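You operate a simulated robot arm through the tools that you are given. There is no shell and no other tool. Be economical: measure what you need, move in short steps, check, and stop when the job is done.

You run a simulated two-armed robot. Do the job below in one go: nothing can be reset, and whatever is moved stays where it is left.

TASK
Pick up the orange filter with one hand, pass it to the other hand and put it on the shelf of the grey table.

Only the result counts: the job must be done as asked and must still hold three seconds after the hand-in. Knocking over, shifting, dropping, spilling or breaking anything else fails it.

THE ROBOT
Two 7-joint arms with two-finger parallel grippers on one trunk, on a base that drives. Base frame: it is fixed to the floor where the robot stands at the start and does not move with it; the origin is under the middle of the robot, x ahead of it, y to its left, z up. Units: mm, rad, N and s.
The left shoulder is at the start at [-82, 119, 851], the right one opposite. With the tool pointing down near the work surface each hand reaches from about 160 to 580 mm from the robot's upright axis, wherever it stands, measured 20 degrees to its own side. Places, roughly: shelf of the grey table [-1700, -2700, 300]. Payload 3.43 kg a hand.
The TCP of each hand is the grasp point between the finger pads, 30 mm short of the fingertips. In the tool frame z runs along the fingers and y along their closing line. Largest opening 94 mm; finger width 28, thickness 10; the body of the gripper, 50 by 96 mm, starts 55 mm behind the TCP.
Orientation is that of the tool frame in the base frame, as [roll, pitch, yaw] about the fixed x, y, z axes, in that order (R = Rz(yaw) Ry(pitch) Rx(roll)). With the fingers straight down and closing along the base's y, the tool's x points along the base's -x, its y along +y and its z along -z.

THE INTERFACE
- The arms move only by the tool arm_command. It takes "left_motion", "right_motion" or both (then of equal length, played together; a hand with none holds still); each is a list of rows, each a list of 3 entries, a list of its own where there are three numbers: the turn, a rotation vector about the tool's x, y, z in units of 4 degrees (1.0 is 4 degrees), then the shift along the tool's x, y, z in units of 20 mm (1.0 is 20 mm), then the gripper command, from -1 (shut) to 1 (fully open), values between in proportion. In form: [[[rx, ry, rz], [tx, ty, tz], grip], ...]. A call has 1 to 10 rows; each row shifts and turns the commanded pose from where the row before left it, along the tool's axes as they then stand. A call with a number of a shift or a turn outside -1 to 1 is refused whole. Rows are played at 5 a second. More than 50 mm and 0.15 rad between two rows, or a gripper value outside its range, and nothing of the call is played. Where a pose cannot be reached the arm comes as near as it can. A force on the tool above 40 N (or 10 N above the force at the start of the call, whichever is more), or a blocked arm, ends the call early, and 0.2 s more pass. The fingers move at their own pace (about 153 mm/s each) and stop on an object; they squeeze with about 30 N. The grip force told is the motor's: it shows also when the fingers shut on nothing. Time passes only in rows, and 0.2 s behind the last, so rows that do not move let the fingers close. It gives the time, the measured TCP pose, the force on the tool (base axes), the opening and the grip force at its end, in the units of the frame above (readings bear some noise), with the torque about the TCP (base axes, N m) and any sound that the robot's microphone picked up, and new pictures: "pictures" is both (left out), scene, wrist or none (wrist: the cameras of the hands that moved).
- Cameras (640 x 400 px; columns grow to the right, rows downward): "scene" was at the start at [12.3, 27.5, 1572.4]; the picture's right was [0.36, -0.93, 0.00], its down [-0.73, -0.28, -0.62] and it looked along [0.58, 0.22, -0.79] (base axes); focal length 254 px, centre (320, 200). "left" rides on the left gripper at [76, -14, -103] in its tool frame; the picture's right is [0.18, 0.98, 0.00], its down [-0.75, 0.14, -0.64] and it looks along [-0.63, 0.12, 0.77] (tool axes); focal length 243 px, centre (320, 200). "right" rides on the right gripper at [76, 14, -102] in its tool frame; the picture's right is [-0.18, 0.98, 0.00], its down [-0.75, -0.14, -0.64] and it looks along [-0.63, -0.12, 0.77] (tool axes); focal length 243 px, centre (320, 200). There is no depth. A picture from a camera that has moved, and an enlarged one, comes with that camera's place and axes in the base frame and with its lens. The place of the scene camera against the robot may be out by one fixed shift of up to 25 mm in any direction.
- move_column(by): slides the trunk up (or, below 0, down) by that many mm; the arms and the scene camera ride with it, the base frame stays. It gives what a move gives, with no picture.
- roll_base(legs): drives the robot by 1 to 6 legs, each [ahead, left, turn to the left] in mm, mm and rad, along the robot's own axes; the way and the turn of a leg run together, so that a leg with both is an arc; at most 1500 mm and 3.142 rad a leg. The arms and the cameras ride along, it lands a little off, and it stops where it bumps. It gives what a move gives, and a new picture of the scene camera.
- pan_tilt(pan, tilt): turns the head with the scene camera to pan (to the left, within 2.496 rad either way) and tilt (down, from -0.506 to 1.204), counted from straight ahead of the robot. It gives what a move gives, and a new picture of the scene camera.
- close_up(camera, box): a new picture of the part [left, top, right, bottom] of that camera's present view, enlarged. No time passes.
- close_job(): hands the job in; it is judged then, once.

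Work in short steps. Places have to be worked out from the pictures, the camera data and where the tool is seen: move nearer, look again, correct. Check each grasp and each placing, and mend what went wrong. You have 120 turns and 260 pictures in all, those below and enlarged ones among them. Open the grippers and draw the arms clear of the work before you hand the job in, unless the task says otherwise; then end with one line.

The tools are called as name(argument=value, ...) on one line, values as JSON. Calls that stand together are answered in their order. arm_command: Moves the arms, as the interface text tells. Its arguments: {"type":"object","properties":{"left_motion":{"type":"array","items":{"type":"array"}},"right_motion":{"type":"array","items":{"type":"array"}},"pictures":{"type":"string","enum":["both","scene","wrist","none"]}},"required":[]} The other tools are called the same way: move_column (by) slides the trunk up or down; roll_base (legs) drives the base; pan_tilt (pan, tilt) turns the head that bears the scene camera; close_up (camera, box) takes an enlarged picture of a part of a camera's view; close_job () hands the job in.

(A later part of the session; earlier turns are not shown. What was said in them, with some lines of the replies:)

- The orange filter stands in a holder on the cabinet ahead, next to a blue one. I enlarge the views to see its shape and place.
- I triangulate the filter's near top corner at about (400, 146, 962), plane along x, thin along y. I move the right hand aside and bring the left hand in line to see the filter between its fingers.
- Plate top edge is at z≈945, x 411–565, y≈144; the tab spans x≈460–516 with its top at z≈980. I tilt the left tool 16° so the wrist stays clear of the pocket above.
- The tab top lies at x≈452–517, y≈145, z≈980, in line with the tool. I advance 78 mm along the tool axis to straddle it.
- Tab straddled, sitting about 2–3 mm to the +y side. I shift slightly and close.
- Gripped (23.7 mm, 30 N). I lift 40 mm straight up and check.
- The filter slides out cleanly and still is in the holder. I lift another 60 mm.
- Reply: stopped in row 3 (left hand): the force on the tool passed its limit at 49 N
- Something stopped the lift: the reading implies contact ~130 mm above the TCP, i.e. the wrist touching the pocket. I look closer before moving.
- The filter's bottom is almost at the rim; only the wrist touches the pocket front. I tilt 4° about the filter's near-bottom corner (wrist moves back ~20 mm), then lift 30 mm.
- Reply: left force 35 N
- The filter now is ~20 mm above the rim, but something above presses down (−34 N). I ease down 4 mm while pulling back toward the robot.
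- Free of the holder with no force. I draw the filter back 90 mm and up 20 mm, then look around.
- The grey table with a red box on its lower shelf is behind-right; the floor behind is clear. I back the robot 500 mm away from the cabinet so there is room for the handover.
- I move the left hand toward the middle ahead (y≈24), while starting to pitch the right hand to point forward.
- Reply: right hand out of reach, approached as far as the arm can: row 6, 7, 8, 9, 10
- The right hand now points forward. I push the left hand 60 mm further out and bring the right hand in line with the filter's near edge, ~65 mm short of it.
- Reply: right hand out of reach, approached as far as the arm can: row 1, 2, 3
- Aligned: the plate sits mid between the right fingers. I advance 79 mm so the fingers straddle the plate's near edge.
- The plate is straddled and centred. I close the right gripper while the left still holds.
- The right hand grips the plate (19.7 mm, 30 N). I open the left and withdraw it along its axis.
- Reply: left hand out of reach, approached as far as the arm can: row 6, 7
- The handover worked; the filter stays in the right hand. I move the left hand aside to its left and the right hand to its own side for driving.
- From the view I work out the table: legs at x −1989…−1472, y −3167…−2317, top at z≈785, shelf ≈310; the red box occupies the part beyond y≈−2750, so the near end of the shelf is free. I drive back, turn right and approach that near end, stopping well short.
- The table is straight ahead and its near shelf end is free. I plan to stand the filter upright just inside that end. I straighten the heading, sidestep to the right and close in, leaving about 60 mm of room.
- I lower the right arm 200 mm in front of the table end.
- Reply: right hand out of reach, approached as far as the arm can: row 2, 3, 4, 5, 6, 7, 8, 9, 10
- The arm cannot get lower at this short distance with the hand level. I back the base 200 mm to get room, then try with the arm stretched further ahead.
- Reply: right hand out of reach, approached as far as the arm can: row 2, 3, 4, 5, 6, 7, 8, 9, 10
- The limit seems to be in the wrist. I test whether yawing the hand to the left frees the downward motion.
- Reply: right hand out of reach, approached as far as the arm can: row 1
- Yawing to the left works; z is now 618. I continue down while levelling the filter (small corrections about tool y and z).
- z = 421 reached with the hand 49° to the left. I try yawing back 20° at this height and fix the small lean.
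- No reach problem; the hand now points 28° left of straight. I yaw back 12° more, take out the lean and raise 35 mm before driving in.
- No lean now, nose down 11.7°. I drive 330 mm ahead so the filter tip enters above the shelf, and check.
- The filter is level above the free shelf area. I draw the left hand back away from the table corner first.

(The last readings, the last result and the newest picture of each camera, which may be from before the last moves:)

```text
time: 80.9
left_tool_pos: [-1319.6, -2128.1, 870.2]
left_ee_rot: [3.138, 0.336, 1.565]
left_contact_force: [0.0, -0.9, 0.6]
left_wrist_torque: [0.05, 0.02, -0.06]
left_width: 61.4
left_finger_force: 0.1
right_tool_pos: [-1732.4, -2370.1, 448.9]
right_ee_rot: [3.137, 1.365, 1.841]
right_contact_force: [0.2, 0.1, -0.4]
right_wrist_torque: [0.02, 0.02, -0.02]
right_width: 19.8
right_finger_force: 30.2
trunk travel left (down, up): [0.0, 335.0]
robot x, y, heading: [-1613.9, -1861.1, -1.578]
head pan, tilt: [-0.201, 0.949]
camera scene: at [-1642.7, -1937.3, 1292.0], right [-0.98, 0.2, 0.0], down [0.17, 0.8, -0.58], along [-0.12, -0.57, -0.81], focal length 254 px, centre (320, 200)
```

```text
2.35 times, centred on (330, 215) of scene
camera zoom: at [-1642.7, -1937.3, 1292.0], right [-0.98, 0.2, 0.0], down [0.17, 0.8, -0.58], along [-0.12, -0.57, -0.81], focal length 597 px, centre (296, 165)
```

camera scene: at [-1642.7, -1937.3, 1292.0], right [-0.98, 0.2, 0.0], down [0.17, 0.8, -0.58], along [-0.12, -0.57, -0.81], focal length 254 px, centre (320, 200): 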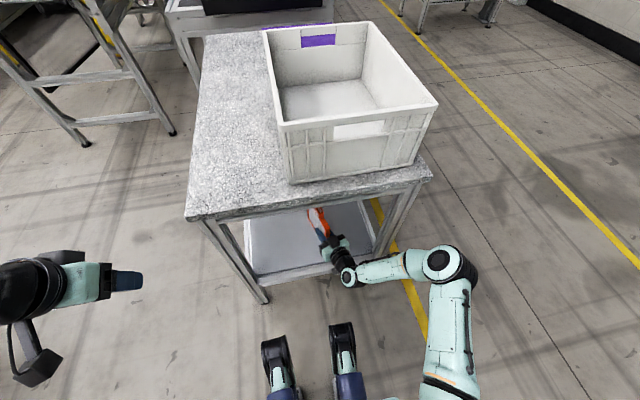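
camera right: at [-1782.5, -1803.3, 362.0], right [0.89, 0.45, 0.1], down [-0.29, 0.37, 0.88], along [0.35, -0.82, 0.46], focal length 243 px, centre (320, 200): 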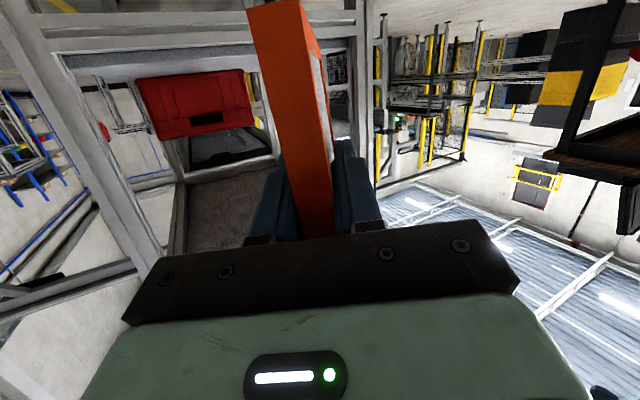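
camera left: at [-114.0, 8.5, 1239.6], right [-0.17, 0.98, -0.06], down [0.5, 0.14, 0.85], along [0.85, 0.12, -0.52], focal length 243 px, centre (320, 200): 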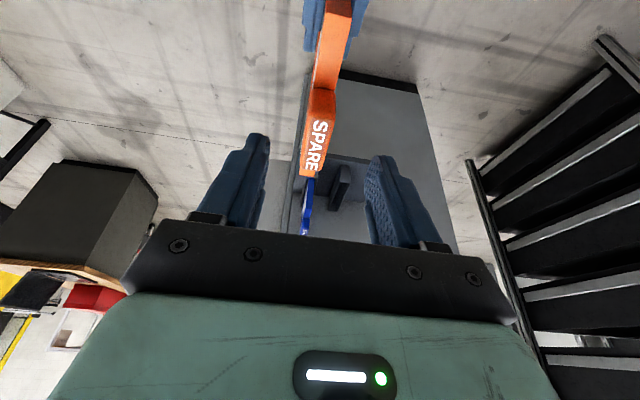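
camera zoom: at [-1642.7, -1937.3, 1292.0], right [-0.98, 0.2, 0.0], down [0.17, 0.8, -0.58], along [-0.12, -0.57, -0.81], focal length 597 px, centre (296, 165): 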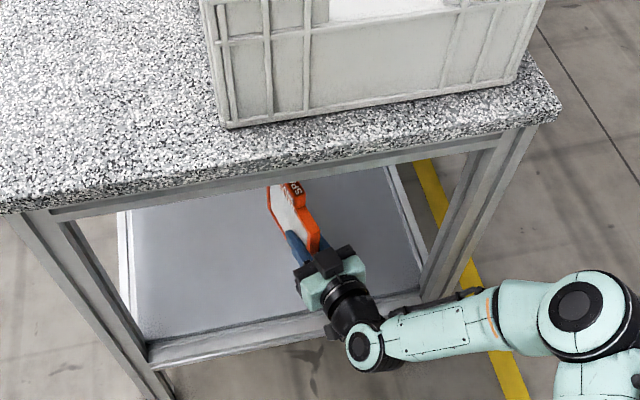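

TCP is at y −2370. I go 15 mm further in, lower 40 mm, with a 1.5° nose-down levelling correction.

arm_command(right_motion=[[[0, 0.2, 0], [0, 0, 0.38], -1], [[0, 0.17, 0], [0, 0, 0.38], -1], [[0, 0, 0], [0.49, 0, 0.11], -1], [[0, 0, 0], [0.49, 0, 0.11], -1], [[0, 0, 0], [0.49, 0, 0.11], -1], [[0, 0, 0], [0.49, 0, 0.11], -1]], pictures="wrist")

close_up(camera="scene", box=[270, 180, 390, 280])

```text
time: 82.3
left_tool_pos: [-1319.9, -2128.1, 870.6]
left_ee_rot: [3.139, 0.335, 1.563]
left_contact_force: [-1.0, -0.1, -0.4]
left_wrist_torque: [0.03, -0.01, -0.03]
left_width: 61.1
left_finger_force: 0.1
right_tool_pos: [-1729.4, -2383.6, 404.0]
right_ee_rot: [3.138, 1.338, 1.845]
right_contact_force: [0.6, 0.6, -1.0]
right_wrist_torque: [0.05, -0.01, -0.01]
right_width: 19.6
right_finger_force: 30.1
trunk travel left (down, up): [0.0, 335.0]
robot x, y, heading: [-1613.2, -1860.2, -1.577]
head pan, tilt: [-0.201, 0.949]
camera right: at [-1746.7, -2266.3, 353.6], right [0.96, 0.23, 0.18], down [-0.26, 0.4, 0.88], along [0.13, -0.89, 0.44], focal length 243 px, centre (320, 200)
```

right: 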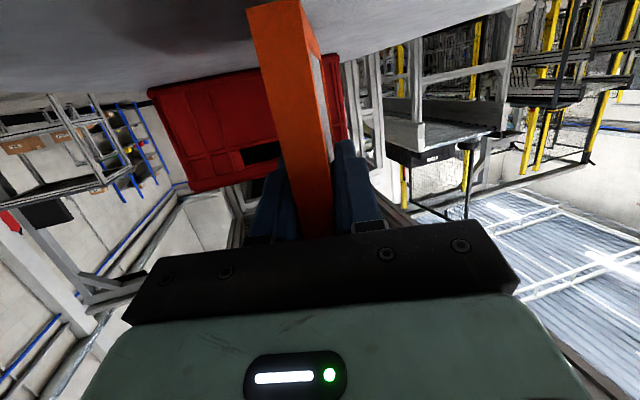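

```text
4.00 times, centred on (330, 230) of scene
camera zoom: at [-1642.7, -1936.9, 1292.0], right [-0.98, 0.2, 0.0], down [0.17, 0.8, -0.58], along [-0.12, -0.57, -0.81], focal length 1015 px, centre (280, 80)
```

zoom: 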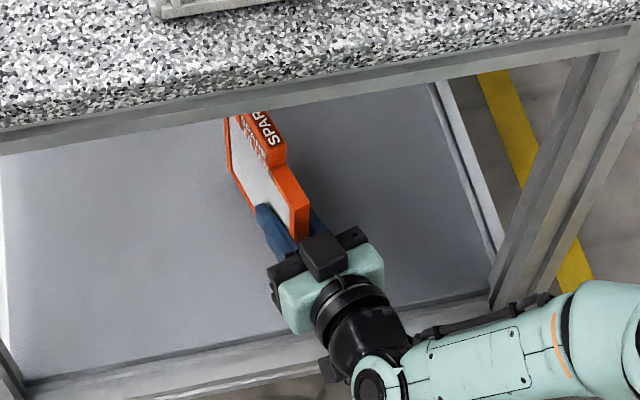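

Not touching yet. I lower in 4 mm rows and watch the force.

arm_command(right_motion=[[[0, 0, 0], [0.195, 0, 0.045], -1], [[0, 0, 0], [0.195, 0, 0.045], -1], [[0, 0, 0], [0.195, 0, 0.045], -1], [[0, 0, 0], [0.195, 0, 0.045], -1]], pictures="none")

close_up(camera="right", box=[150, 0, 450, 200])

```text
time: 83.3
left_tool_pos: [-1320.0, -2127.7, 869.4]
left_ee_rot: [3.139, 0.337, 1.564]
left_contact_force: [-0.5, -0.6, -0.3]
left_wrist_torque: [0.02, 0.01, 0.0]
left_width: 61.0
left_finger_force: 0.0
right_tool_pos: [-1729.2, -2383.1, 392.3]
right_ee_rot: [-3.141, 1.344, 1.849]
right_contact_force: [-0.5, 3.7, 10.1]
right_wrist_torque: [-0.54, -0.19, 0.02]
right_width: 19.9
right_finger_force: 29.6
trunk travel left (down, up): [0.0, 335.0]
robot x, y, heading: [-1617.3, -1862.6, -1.578]
head pan, tilt: [-0.201, 0.949]
```

```text
2.00 times, centred on (300, 100) of right
camera zoom: at [-1747.0, -2267.0, 340.7], right [0.96, 0.23, 0.18], down [-0.26, 0.4, 0.88], along [0.13, -0.89, 0.44], focal length 485 px, centre (360, 400)
```

zoom: 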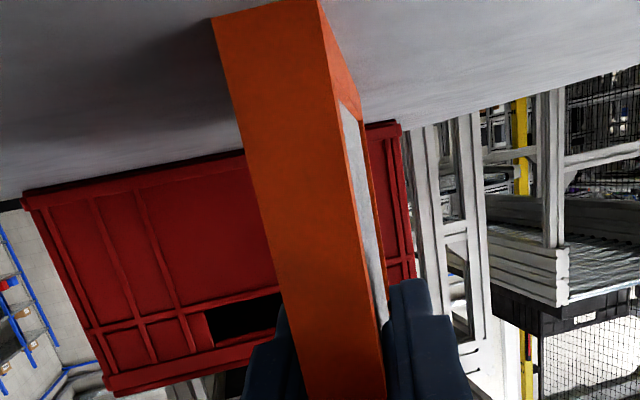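

Contact: about 10 N up, centred ahead of the TCP, so the far bottom edge touches first. I rotate the nose up slightly while lowering a little to bring the whole bottom down.

arm_command(right_motion=[[[0, -0.2, 0], [0.04, 0, 0], -1], [[0, -0.2, 0], [0.04, 0, 0], -1], [[0, 0, 0], [0, 0, 0], -1]], pictures="none")

```text
time: 84.1
left_tool_pos: [-1319.7, -2127.2, 869.6]
left_ee_rot: [3.138, 0.337, 1.564]
left_contact_force: [0.4, 0.3, 0.4]
left_wrist_torque: [0.01, -0.01, -0.03]
left_width: 60.9
left_finger_force: 0.1
right_tool_pos: [-1728.4, -2383.5, 390.4]
right_ee_rot: [-3.136, 1.374, 1.854]
right_contact_force: [-1.7, 0.4, 21.4]
right_wrist_torque: [0.42, 0.19, -0.02]
right_width: 19.6
right_finger_force: 29.9
trunk travel left (down, up): [0.0, 335.0]
robot x, y, heading: [-1614.9, -1857.9, -1.579]
head pan, tilt: [-0.201, 0.949]
```

Now the near corner bears the load, so level is in between. I rotate back 0.7° and ease up 1 mm.

arm_command(right_motion=[[[0, 0.18, 0], [-0.06, 0, 0], -1], [[0, 0, 0], [0, 0, 0], -1]], pictures="wrist")

```text
time: 84.7
left_tool_pos: [-1319.5, -2127.4, 869.5]
left_ee_rot: [3.139, 0.338, 1.564]
left_contact_force: [-0.8, -0.5, -0.6]
left_wrist_torque: [-0.01, 0.02, 0.0]
left_width: 61.0
left_finger_force: 0.0
right_tool_pos: [-1728.5, -2382.2, 389.4]
right_ee_rot: [3.14, 1.356, 1.846]
right_contact_force: [-1.1, -5.0, 10.9]
right_wrist_torque: [-0.56, -0.03, -0.08]
right_width: 19.7
right_finger_force: 30.4
trunk travel left (down, up): [0.0, 335.0]
robot x, y, heading: [-1618.0, -1862.9, -1.579]
head pan, tilt: [-0.201, 0.949]
camera right: at [-1746.3, -2267.1, 337.6], right [0.96, 0.23, 0.18], down [-0.26, 0.41, 0.87], along [0.13, -0.88, 0.45], focal length 243 px, centre (320, 200)
```

right: 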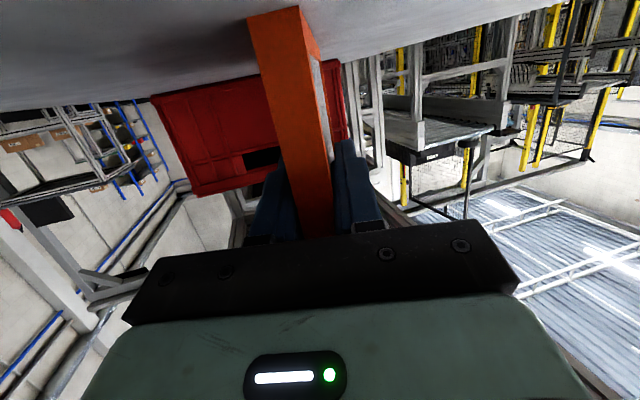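

The load is now spread along the bottom edge, so the filter stands flat. I open the fingers gradually.

arm_command(right_motion=[[[0, 0, 0], [0, 0, 0], -0.54], [[0, 0, 0], [0, 0, 0], -0.48], [[0, 0, 0], [0, 0, 0], -0.4], [[0, 0, 0], [0, 0, 0], -0.3], [[0, 0, 0], [0, 0, 0], -0.15], [[0, 0, 0], [0, 0, 0], 0.0]])

close_up(camera="scene", box=[270, 180, 390, 280])

```text
time: 86.1
left_tool_pos: [-1319.1, -2128.4, 868.4]
left_ee_rot: [3.139, 0.337, 1.563]
left_contact_force: [-0.5, 0.5, 0.4]
left_wrist_torque: [-0.03, 0.02, 0.0]
left_width: 61.0
left_finger_force: 0.1
right_tool_pos: [-1728.8, -2383.6, 388.4]
right_ee_rot: [3.136, 1.354, 1.844]
right_contact_force: [0.2, -0.4, -0.2]
right_wrist_torque: [0.0, 0.02, 0.0]
right_width: 47.2
right_finger_force: 0.1
trunk travel left (down, up): [0.0, 335.0]
robot x, y, heading: [-1613.3, -1864.9, -1.574]
head pan, tilt: [-0.201, 0.949]
camera scene: at [-1642.7, -1936.9, 1292.0], right [-0.98, 0.2, 0.0], down [0.17, 0.8, -0.58], along [-0.12, -0.57, -0.81], focal length 254 px, centre (320, 200)
camera right: at [-1746.3, -2267.2, 337.5], right [0.96, 0.23, 0.18], down [-0.26, 0.41, 0.87], along [0.13, -0.88, 0.45], focal length 243 px, centre (320, 200)
```

scene: 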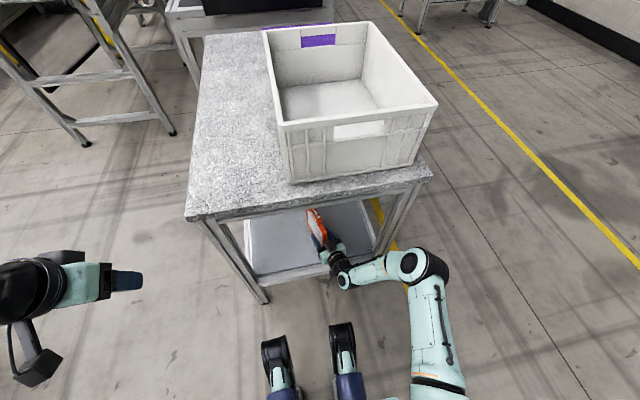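
right: 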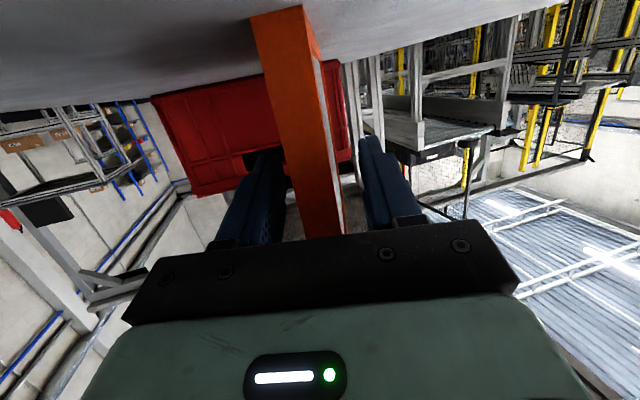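

```text
4.00 times, centred on (330, 230) of scene
camera zoom: at [-1642.7, -1936.9, 1292.0], right [-0.98, 0.2, 0.0], down [0.17, 0.8, -0.58], along [-0.12, -0.57, -0.81], focal length 1015 px, centre (280, 80)
```

zoom: 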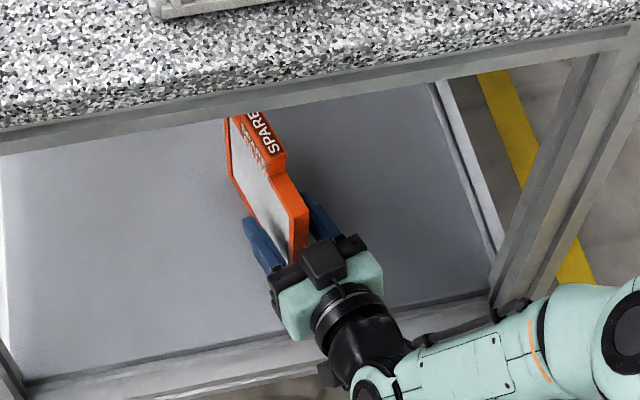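

The filter stands free between the open fingers with zero force. I withdraw slowly along the tool axis.

arm_command(right_motion=[[[0, 0, 0], [0, 0, -0.2], 0.15], [[0, 0, 0], [0, 0, -0.4], 0.15], [[0, 0, 0], [0, 0, -0.5], 0.15], [[0, 0, 0], [0, 0, -0.6], 0.15], [[0, 0, 0], [0, 0, -0.7], 0.15], [[0, 0, 0], [0, 0, -0.7], 0.15]])

close_up(camera="scene", box=[270, 180, 390, 280])

```text
time: 87.5
left_tool_pos: [-1319.4, -2128.0, 869.0]
left_ee_rot: [3.138, 0.335, 1.565]
left_contact_force: [0.0, 0.0, -0.3]
left_wrist_torque: [0.02, 0.04, 0.03]
left_width: 61.3
left_finger_force: 0.1
right_tool_pos: [-1746.2, -2326.1, 402.8]
right_ee_rot: [3.138, 1.355, 1.843]
right_contact_force: [0.0, -0.4, 0.6]
right_wrist_torque: [-0.03, 0.0, 0.02]
right_width: 54.0
right_finger_force: 0.1
trunk travel left (down, up): [0.0, 335.0]
robot x, y, heading: [-1613.4, -1860.9, -1.575]
head pan, tilt: [-0.201, 0.949]
camera scene: at [-1642.7, -1936.8, 1292.0], right [-0.98, 0.2, 0.0], down [0.17, 0.8, -0.58], along [-0.12, -0.57, -0.81], focal length 254 px, centre (320, 200)
camera right: at [-1763.9, -2210.2, 351.4], right [0.96, 0.23, 0.18], down [-0.26, 0.41, 0.87], along [0.13, -0.88, 0.45], focal length 243 px, centre (320, 200)
```

scene: 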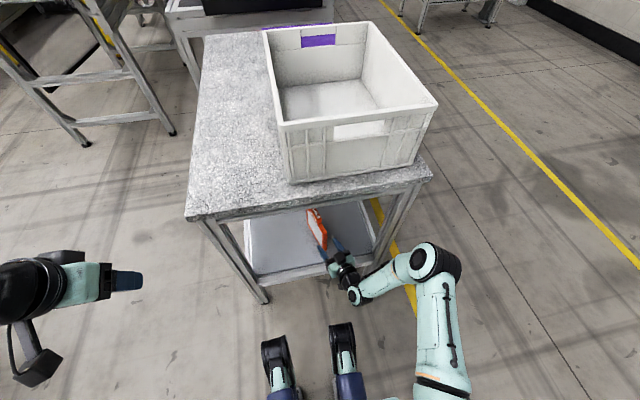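
right: 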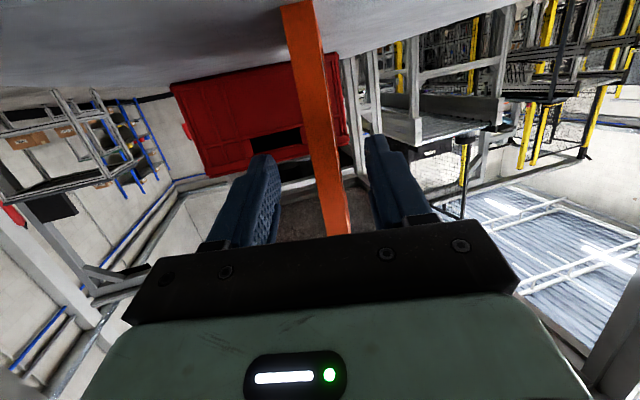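

```text
4.00 times, centred on (330, 230) of scene
camera zoom: at [-1642.7, -1936.8, 1292.0], right [-0.98, 0.2, 0.0], down [0.17, 0.8, -0.58], along [-0.12, -0.57, -0.81], focal length 1015 px, centre (280, 80)
```

zoom: 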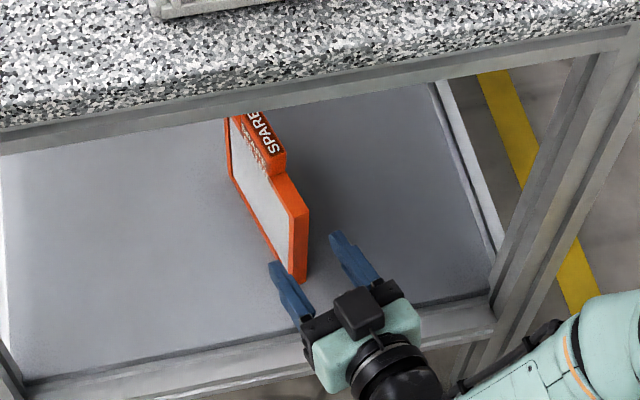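

The filter stands by itself on the shelf. I retract the rest along the tool and then back the robot off.

arm_command(right_motion=[[[0, 0, 0], [0, 0, -0.8], 0.15], [[0, 0, 0], [0, 0, -0.8], 0.15], [[0, 0, 0], [0, 0, -0.8], 0.15]], pictures="none")

roll_base(legs=[[-300, 0, 0]])

pan_tilt(pan=-0.15, tilt=0.75)

close_up(camera="scene", box=[200, 120, 400, 280])

```text
time: 88.3
left_tool_pos: [-1319.8, -2129.2, 869.6]
left_ee_rot: [3.138, 0.336, 1.563]
left_contact_force: [1.0, 0.5, 0.0]
left_wrist_torque: [0.02, -0.02, 0.04]
left_width: 61.2
left_finger_force: 0.1
right_tool_pos: [-1760.0, -2282.3, 414.7]
right_ee_rot: [3.139, 1.354, 1.843]
right_contact_force: [-1.3, -0.1, 0.4]
right_wrist_torque: [0.03, 0.0, 0.0]
right_width: 53.8
right_finger_force: 0.0
trunk travel left (down, up): [0.0, 335.0]
robot x, y, heading: [-1616.9, -1861.6, -1.578]
head pan, tilt: [-0.201, 0.949]
```

```text
time: 90.4
left_tool_pos: [-1317.2, -1831.2, 869.2]
left_ee_rot: [3.139, 0.335, 1.567]
left_contact_force: [0.2, -1.0, -0.4]
left_wrist_torque: [0.02, 0.03, 0.04]
left_width: 60.9
left_finger_force: 0.1
right_tool_pos: [-1755.4, -1986.3, 412.9]
right_ee_rot: [3.139, 1.354, 1.85]
right_contact_force: [0.0, 0.3, 0.1]
right_wrist_torque: [-0.02, -0.02, 0.01]
right_width: 54.4
right_finger_force: 0.1
trunk travel left (down, up): [0.0, 335.0]
robot x, y, heading: [-1615.0, -1564.6, -1.573]
head pan, tilt: [-0.201, 0.949]
camera scene: at [-1641.4, -1641.4, 1292.0], right [-0.98, 0.2, 0.0], down [0.16, 0.8, -0.58], along [-0.12, -0.57, -0.81], focal length 254 px, centre (320, 200)
```

scene: 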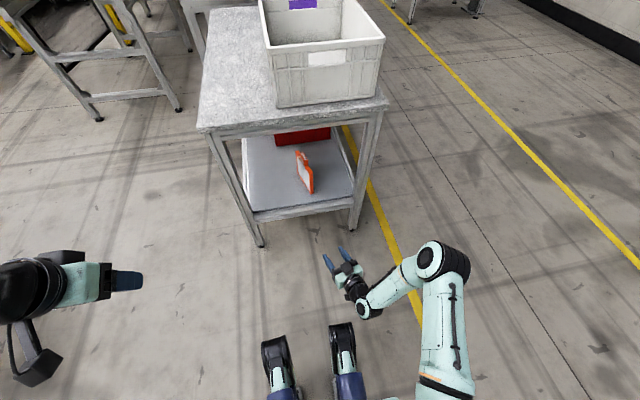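

```text
time: 91.1
left_tool_pos: [-1317.5, -1831.7, 869.4]
left_ee_rot: [3.139, 0.336, 1.568]
left_contact_force: [-0.1, 0.1, 0.1]
left_wrist_torque: [0.0, -0.04, -0.01]
left_width: 61.3
left_finger_force: 0.1
right_tool_pos: [-1756.6, -1986.7, 413.0]
right_ee_rot: [3.137, 1.354, 1.848]
right_contact_force: [-0.2, -0.1, 2.0]
right_wrist_torque: [-0.02, -0.02, -0.02]
right_width: 54.2
right_finger_force: 0.1
trunk travel left (down, up): [0.0, 335.0]
robot x, y, heading: [-1612.2, -1565.5, -1.57]
head pan, tilt: [-0.15, 0.75]
camera scene: at [-1639.3, -1652.3, 1307.5], right [-0.99, 0.15, 0.0], down [0.1, 0.67, -0.73], along [-0.11, -0.72, -0.68], focal length 254 px, centre (320, 200)
```

scene: 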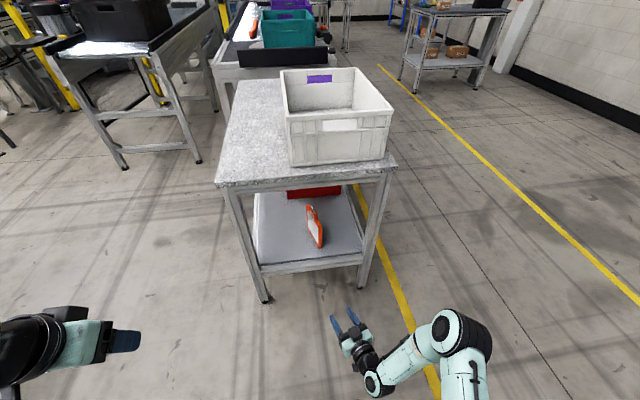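

```text
2.50 times, centred on (300, 200) of scene
camera zoom: at [-1639.3, -1652.3, 1307.5], right [-0.99, 0.15, 0.0], down [0.1, 0.67, -0.73], along [-0.11, -0.72, -0.68], focal length 635 px, centre (370, 200)
```

zoom: 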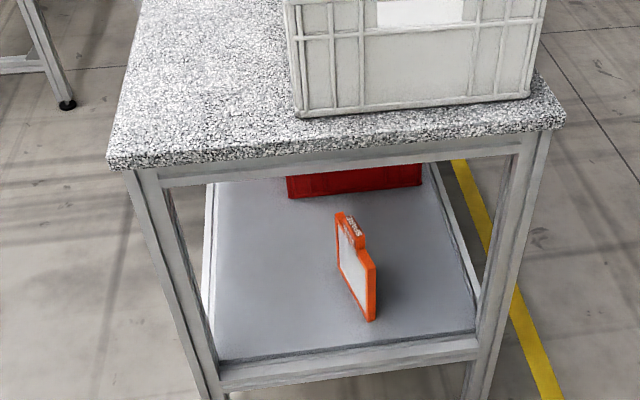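

The filter stands by itself on the shelf, the red and white boxes look undisturbed, and both arms are clear. I open both grippers fully and then hand in.

arm_command(left_motion=[[[0, 0, 0], [0, 0, 0], 1], [[0, 0, 0], [0, 0, 0], 1], [[0, 0, 0], [0, 0, 0], 1]], right_motion=[[[0, 0, 0], [0, 0, 0], 1], [[0, 0, 0], [0, 0, 0], 1], [[0, 0, 0], [0, 0, 0], 1]], pictures="scene")

close_job()

```text
time: 91.9
left_tool_pos: [-1315.8, -1831.8, 868.8]
left_ee_rot: [3.138, 0.335, 1.568]
left_contact_force: [-0.2, -0.8, -0.9]
left_wrist_torque: [-0.04, 0.02, -0.01]
left_width: 94.2
left_finger_force: 0.1
right_tool_pos: [-1756.1, -1987.1, 413.9]
right_ee_rot: [3.14, 1.355, 1.846]
right_contact_force: [0.1, 0.0, 0.6]
right_wrist_torque: [-0.06, -0.04, 0.02]
right_width: 94.1
right_finger_force: 0.1
trunk travel left (down, up): [0.0, 335.0]
robot x, y, heading: [-1611.7, -1565.4, -1.57]
head pan, tilt: [-0.15, 0.75]
camera scene: at [-1639.3, -1652.3, 1307.5], right [-0.99, 0.15, 0.0], down [0.1, 0.67, -0.73], along [-0.11, -0.72, -0.68], focal length 254 px, centre (320, 200)
```

scene: 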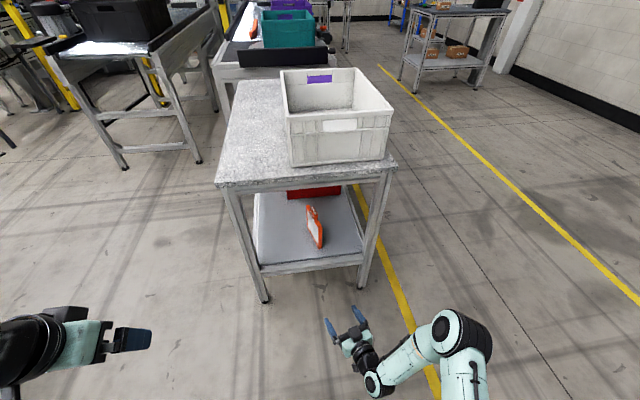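

```text
The job is handed in.
```

The left hand picked up the orange filter and passed it to the right, which stood it upright on the grey table's shelf; during the lift the left wrist touched the folder pocket on the cabinet (49 N), with no shift seen in the later pictures.
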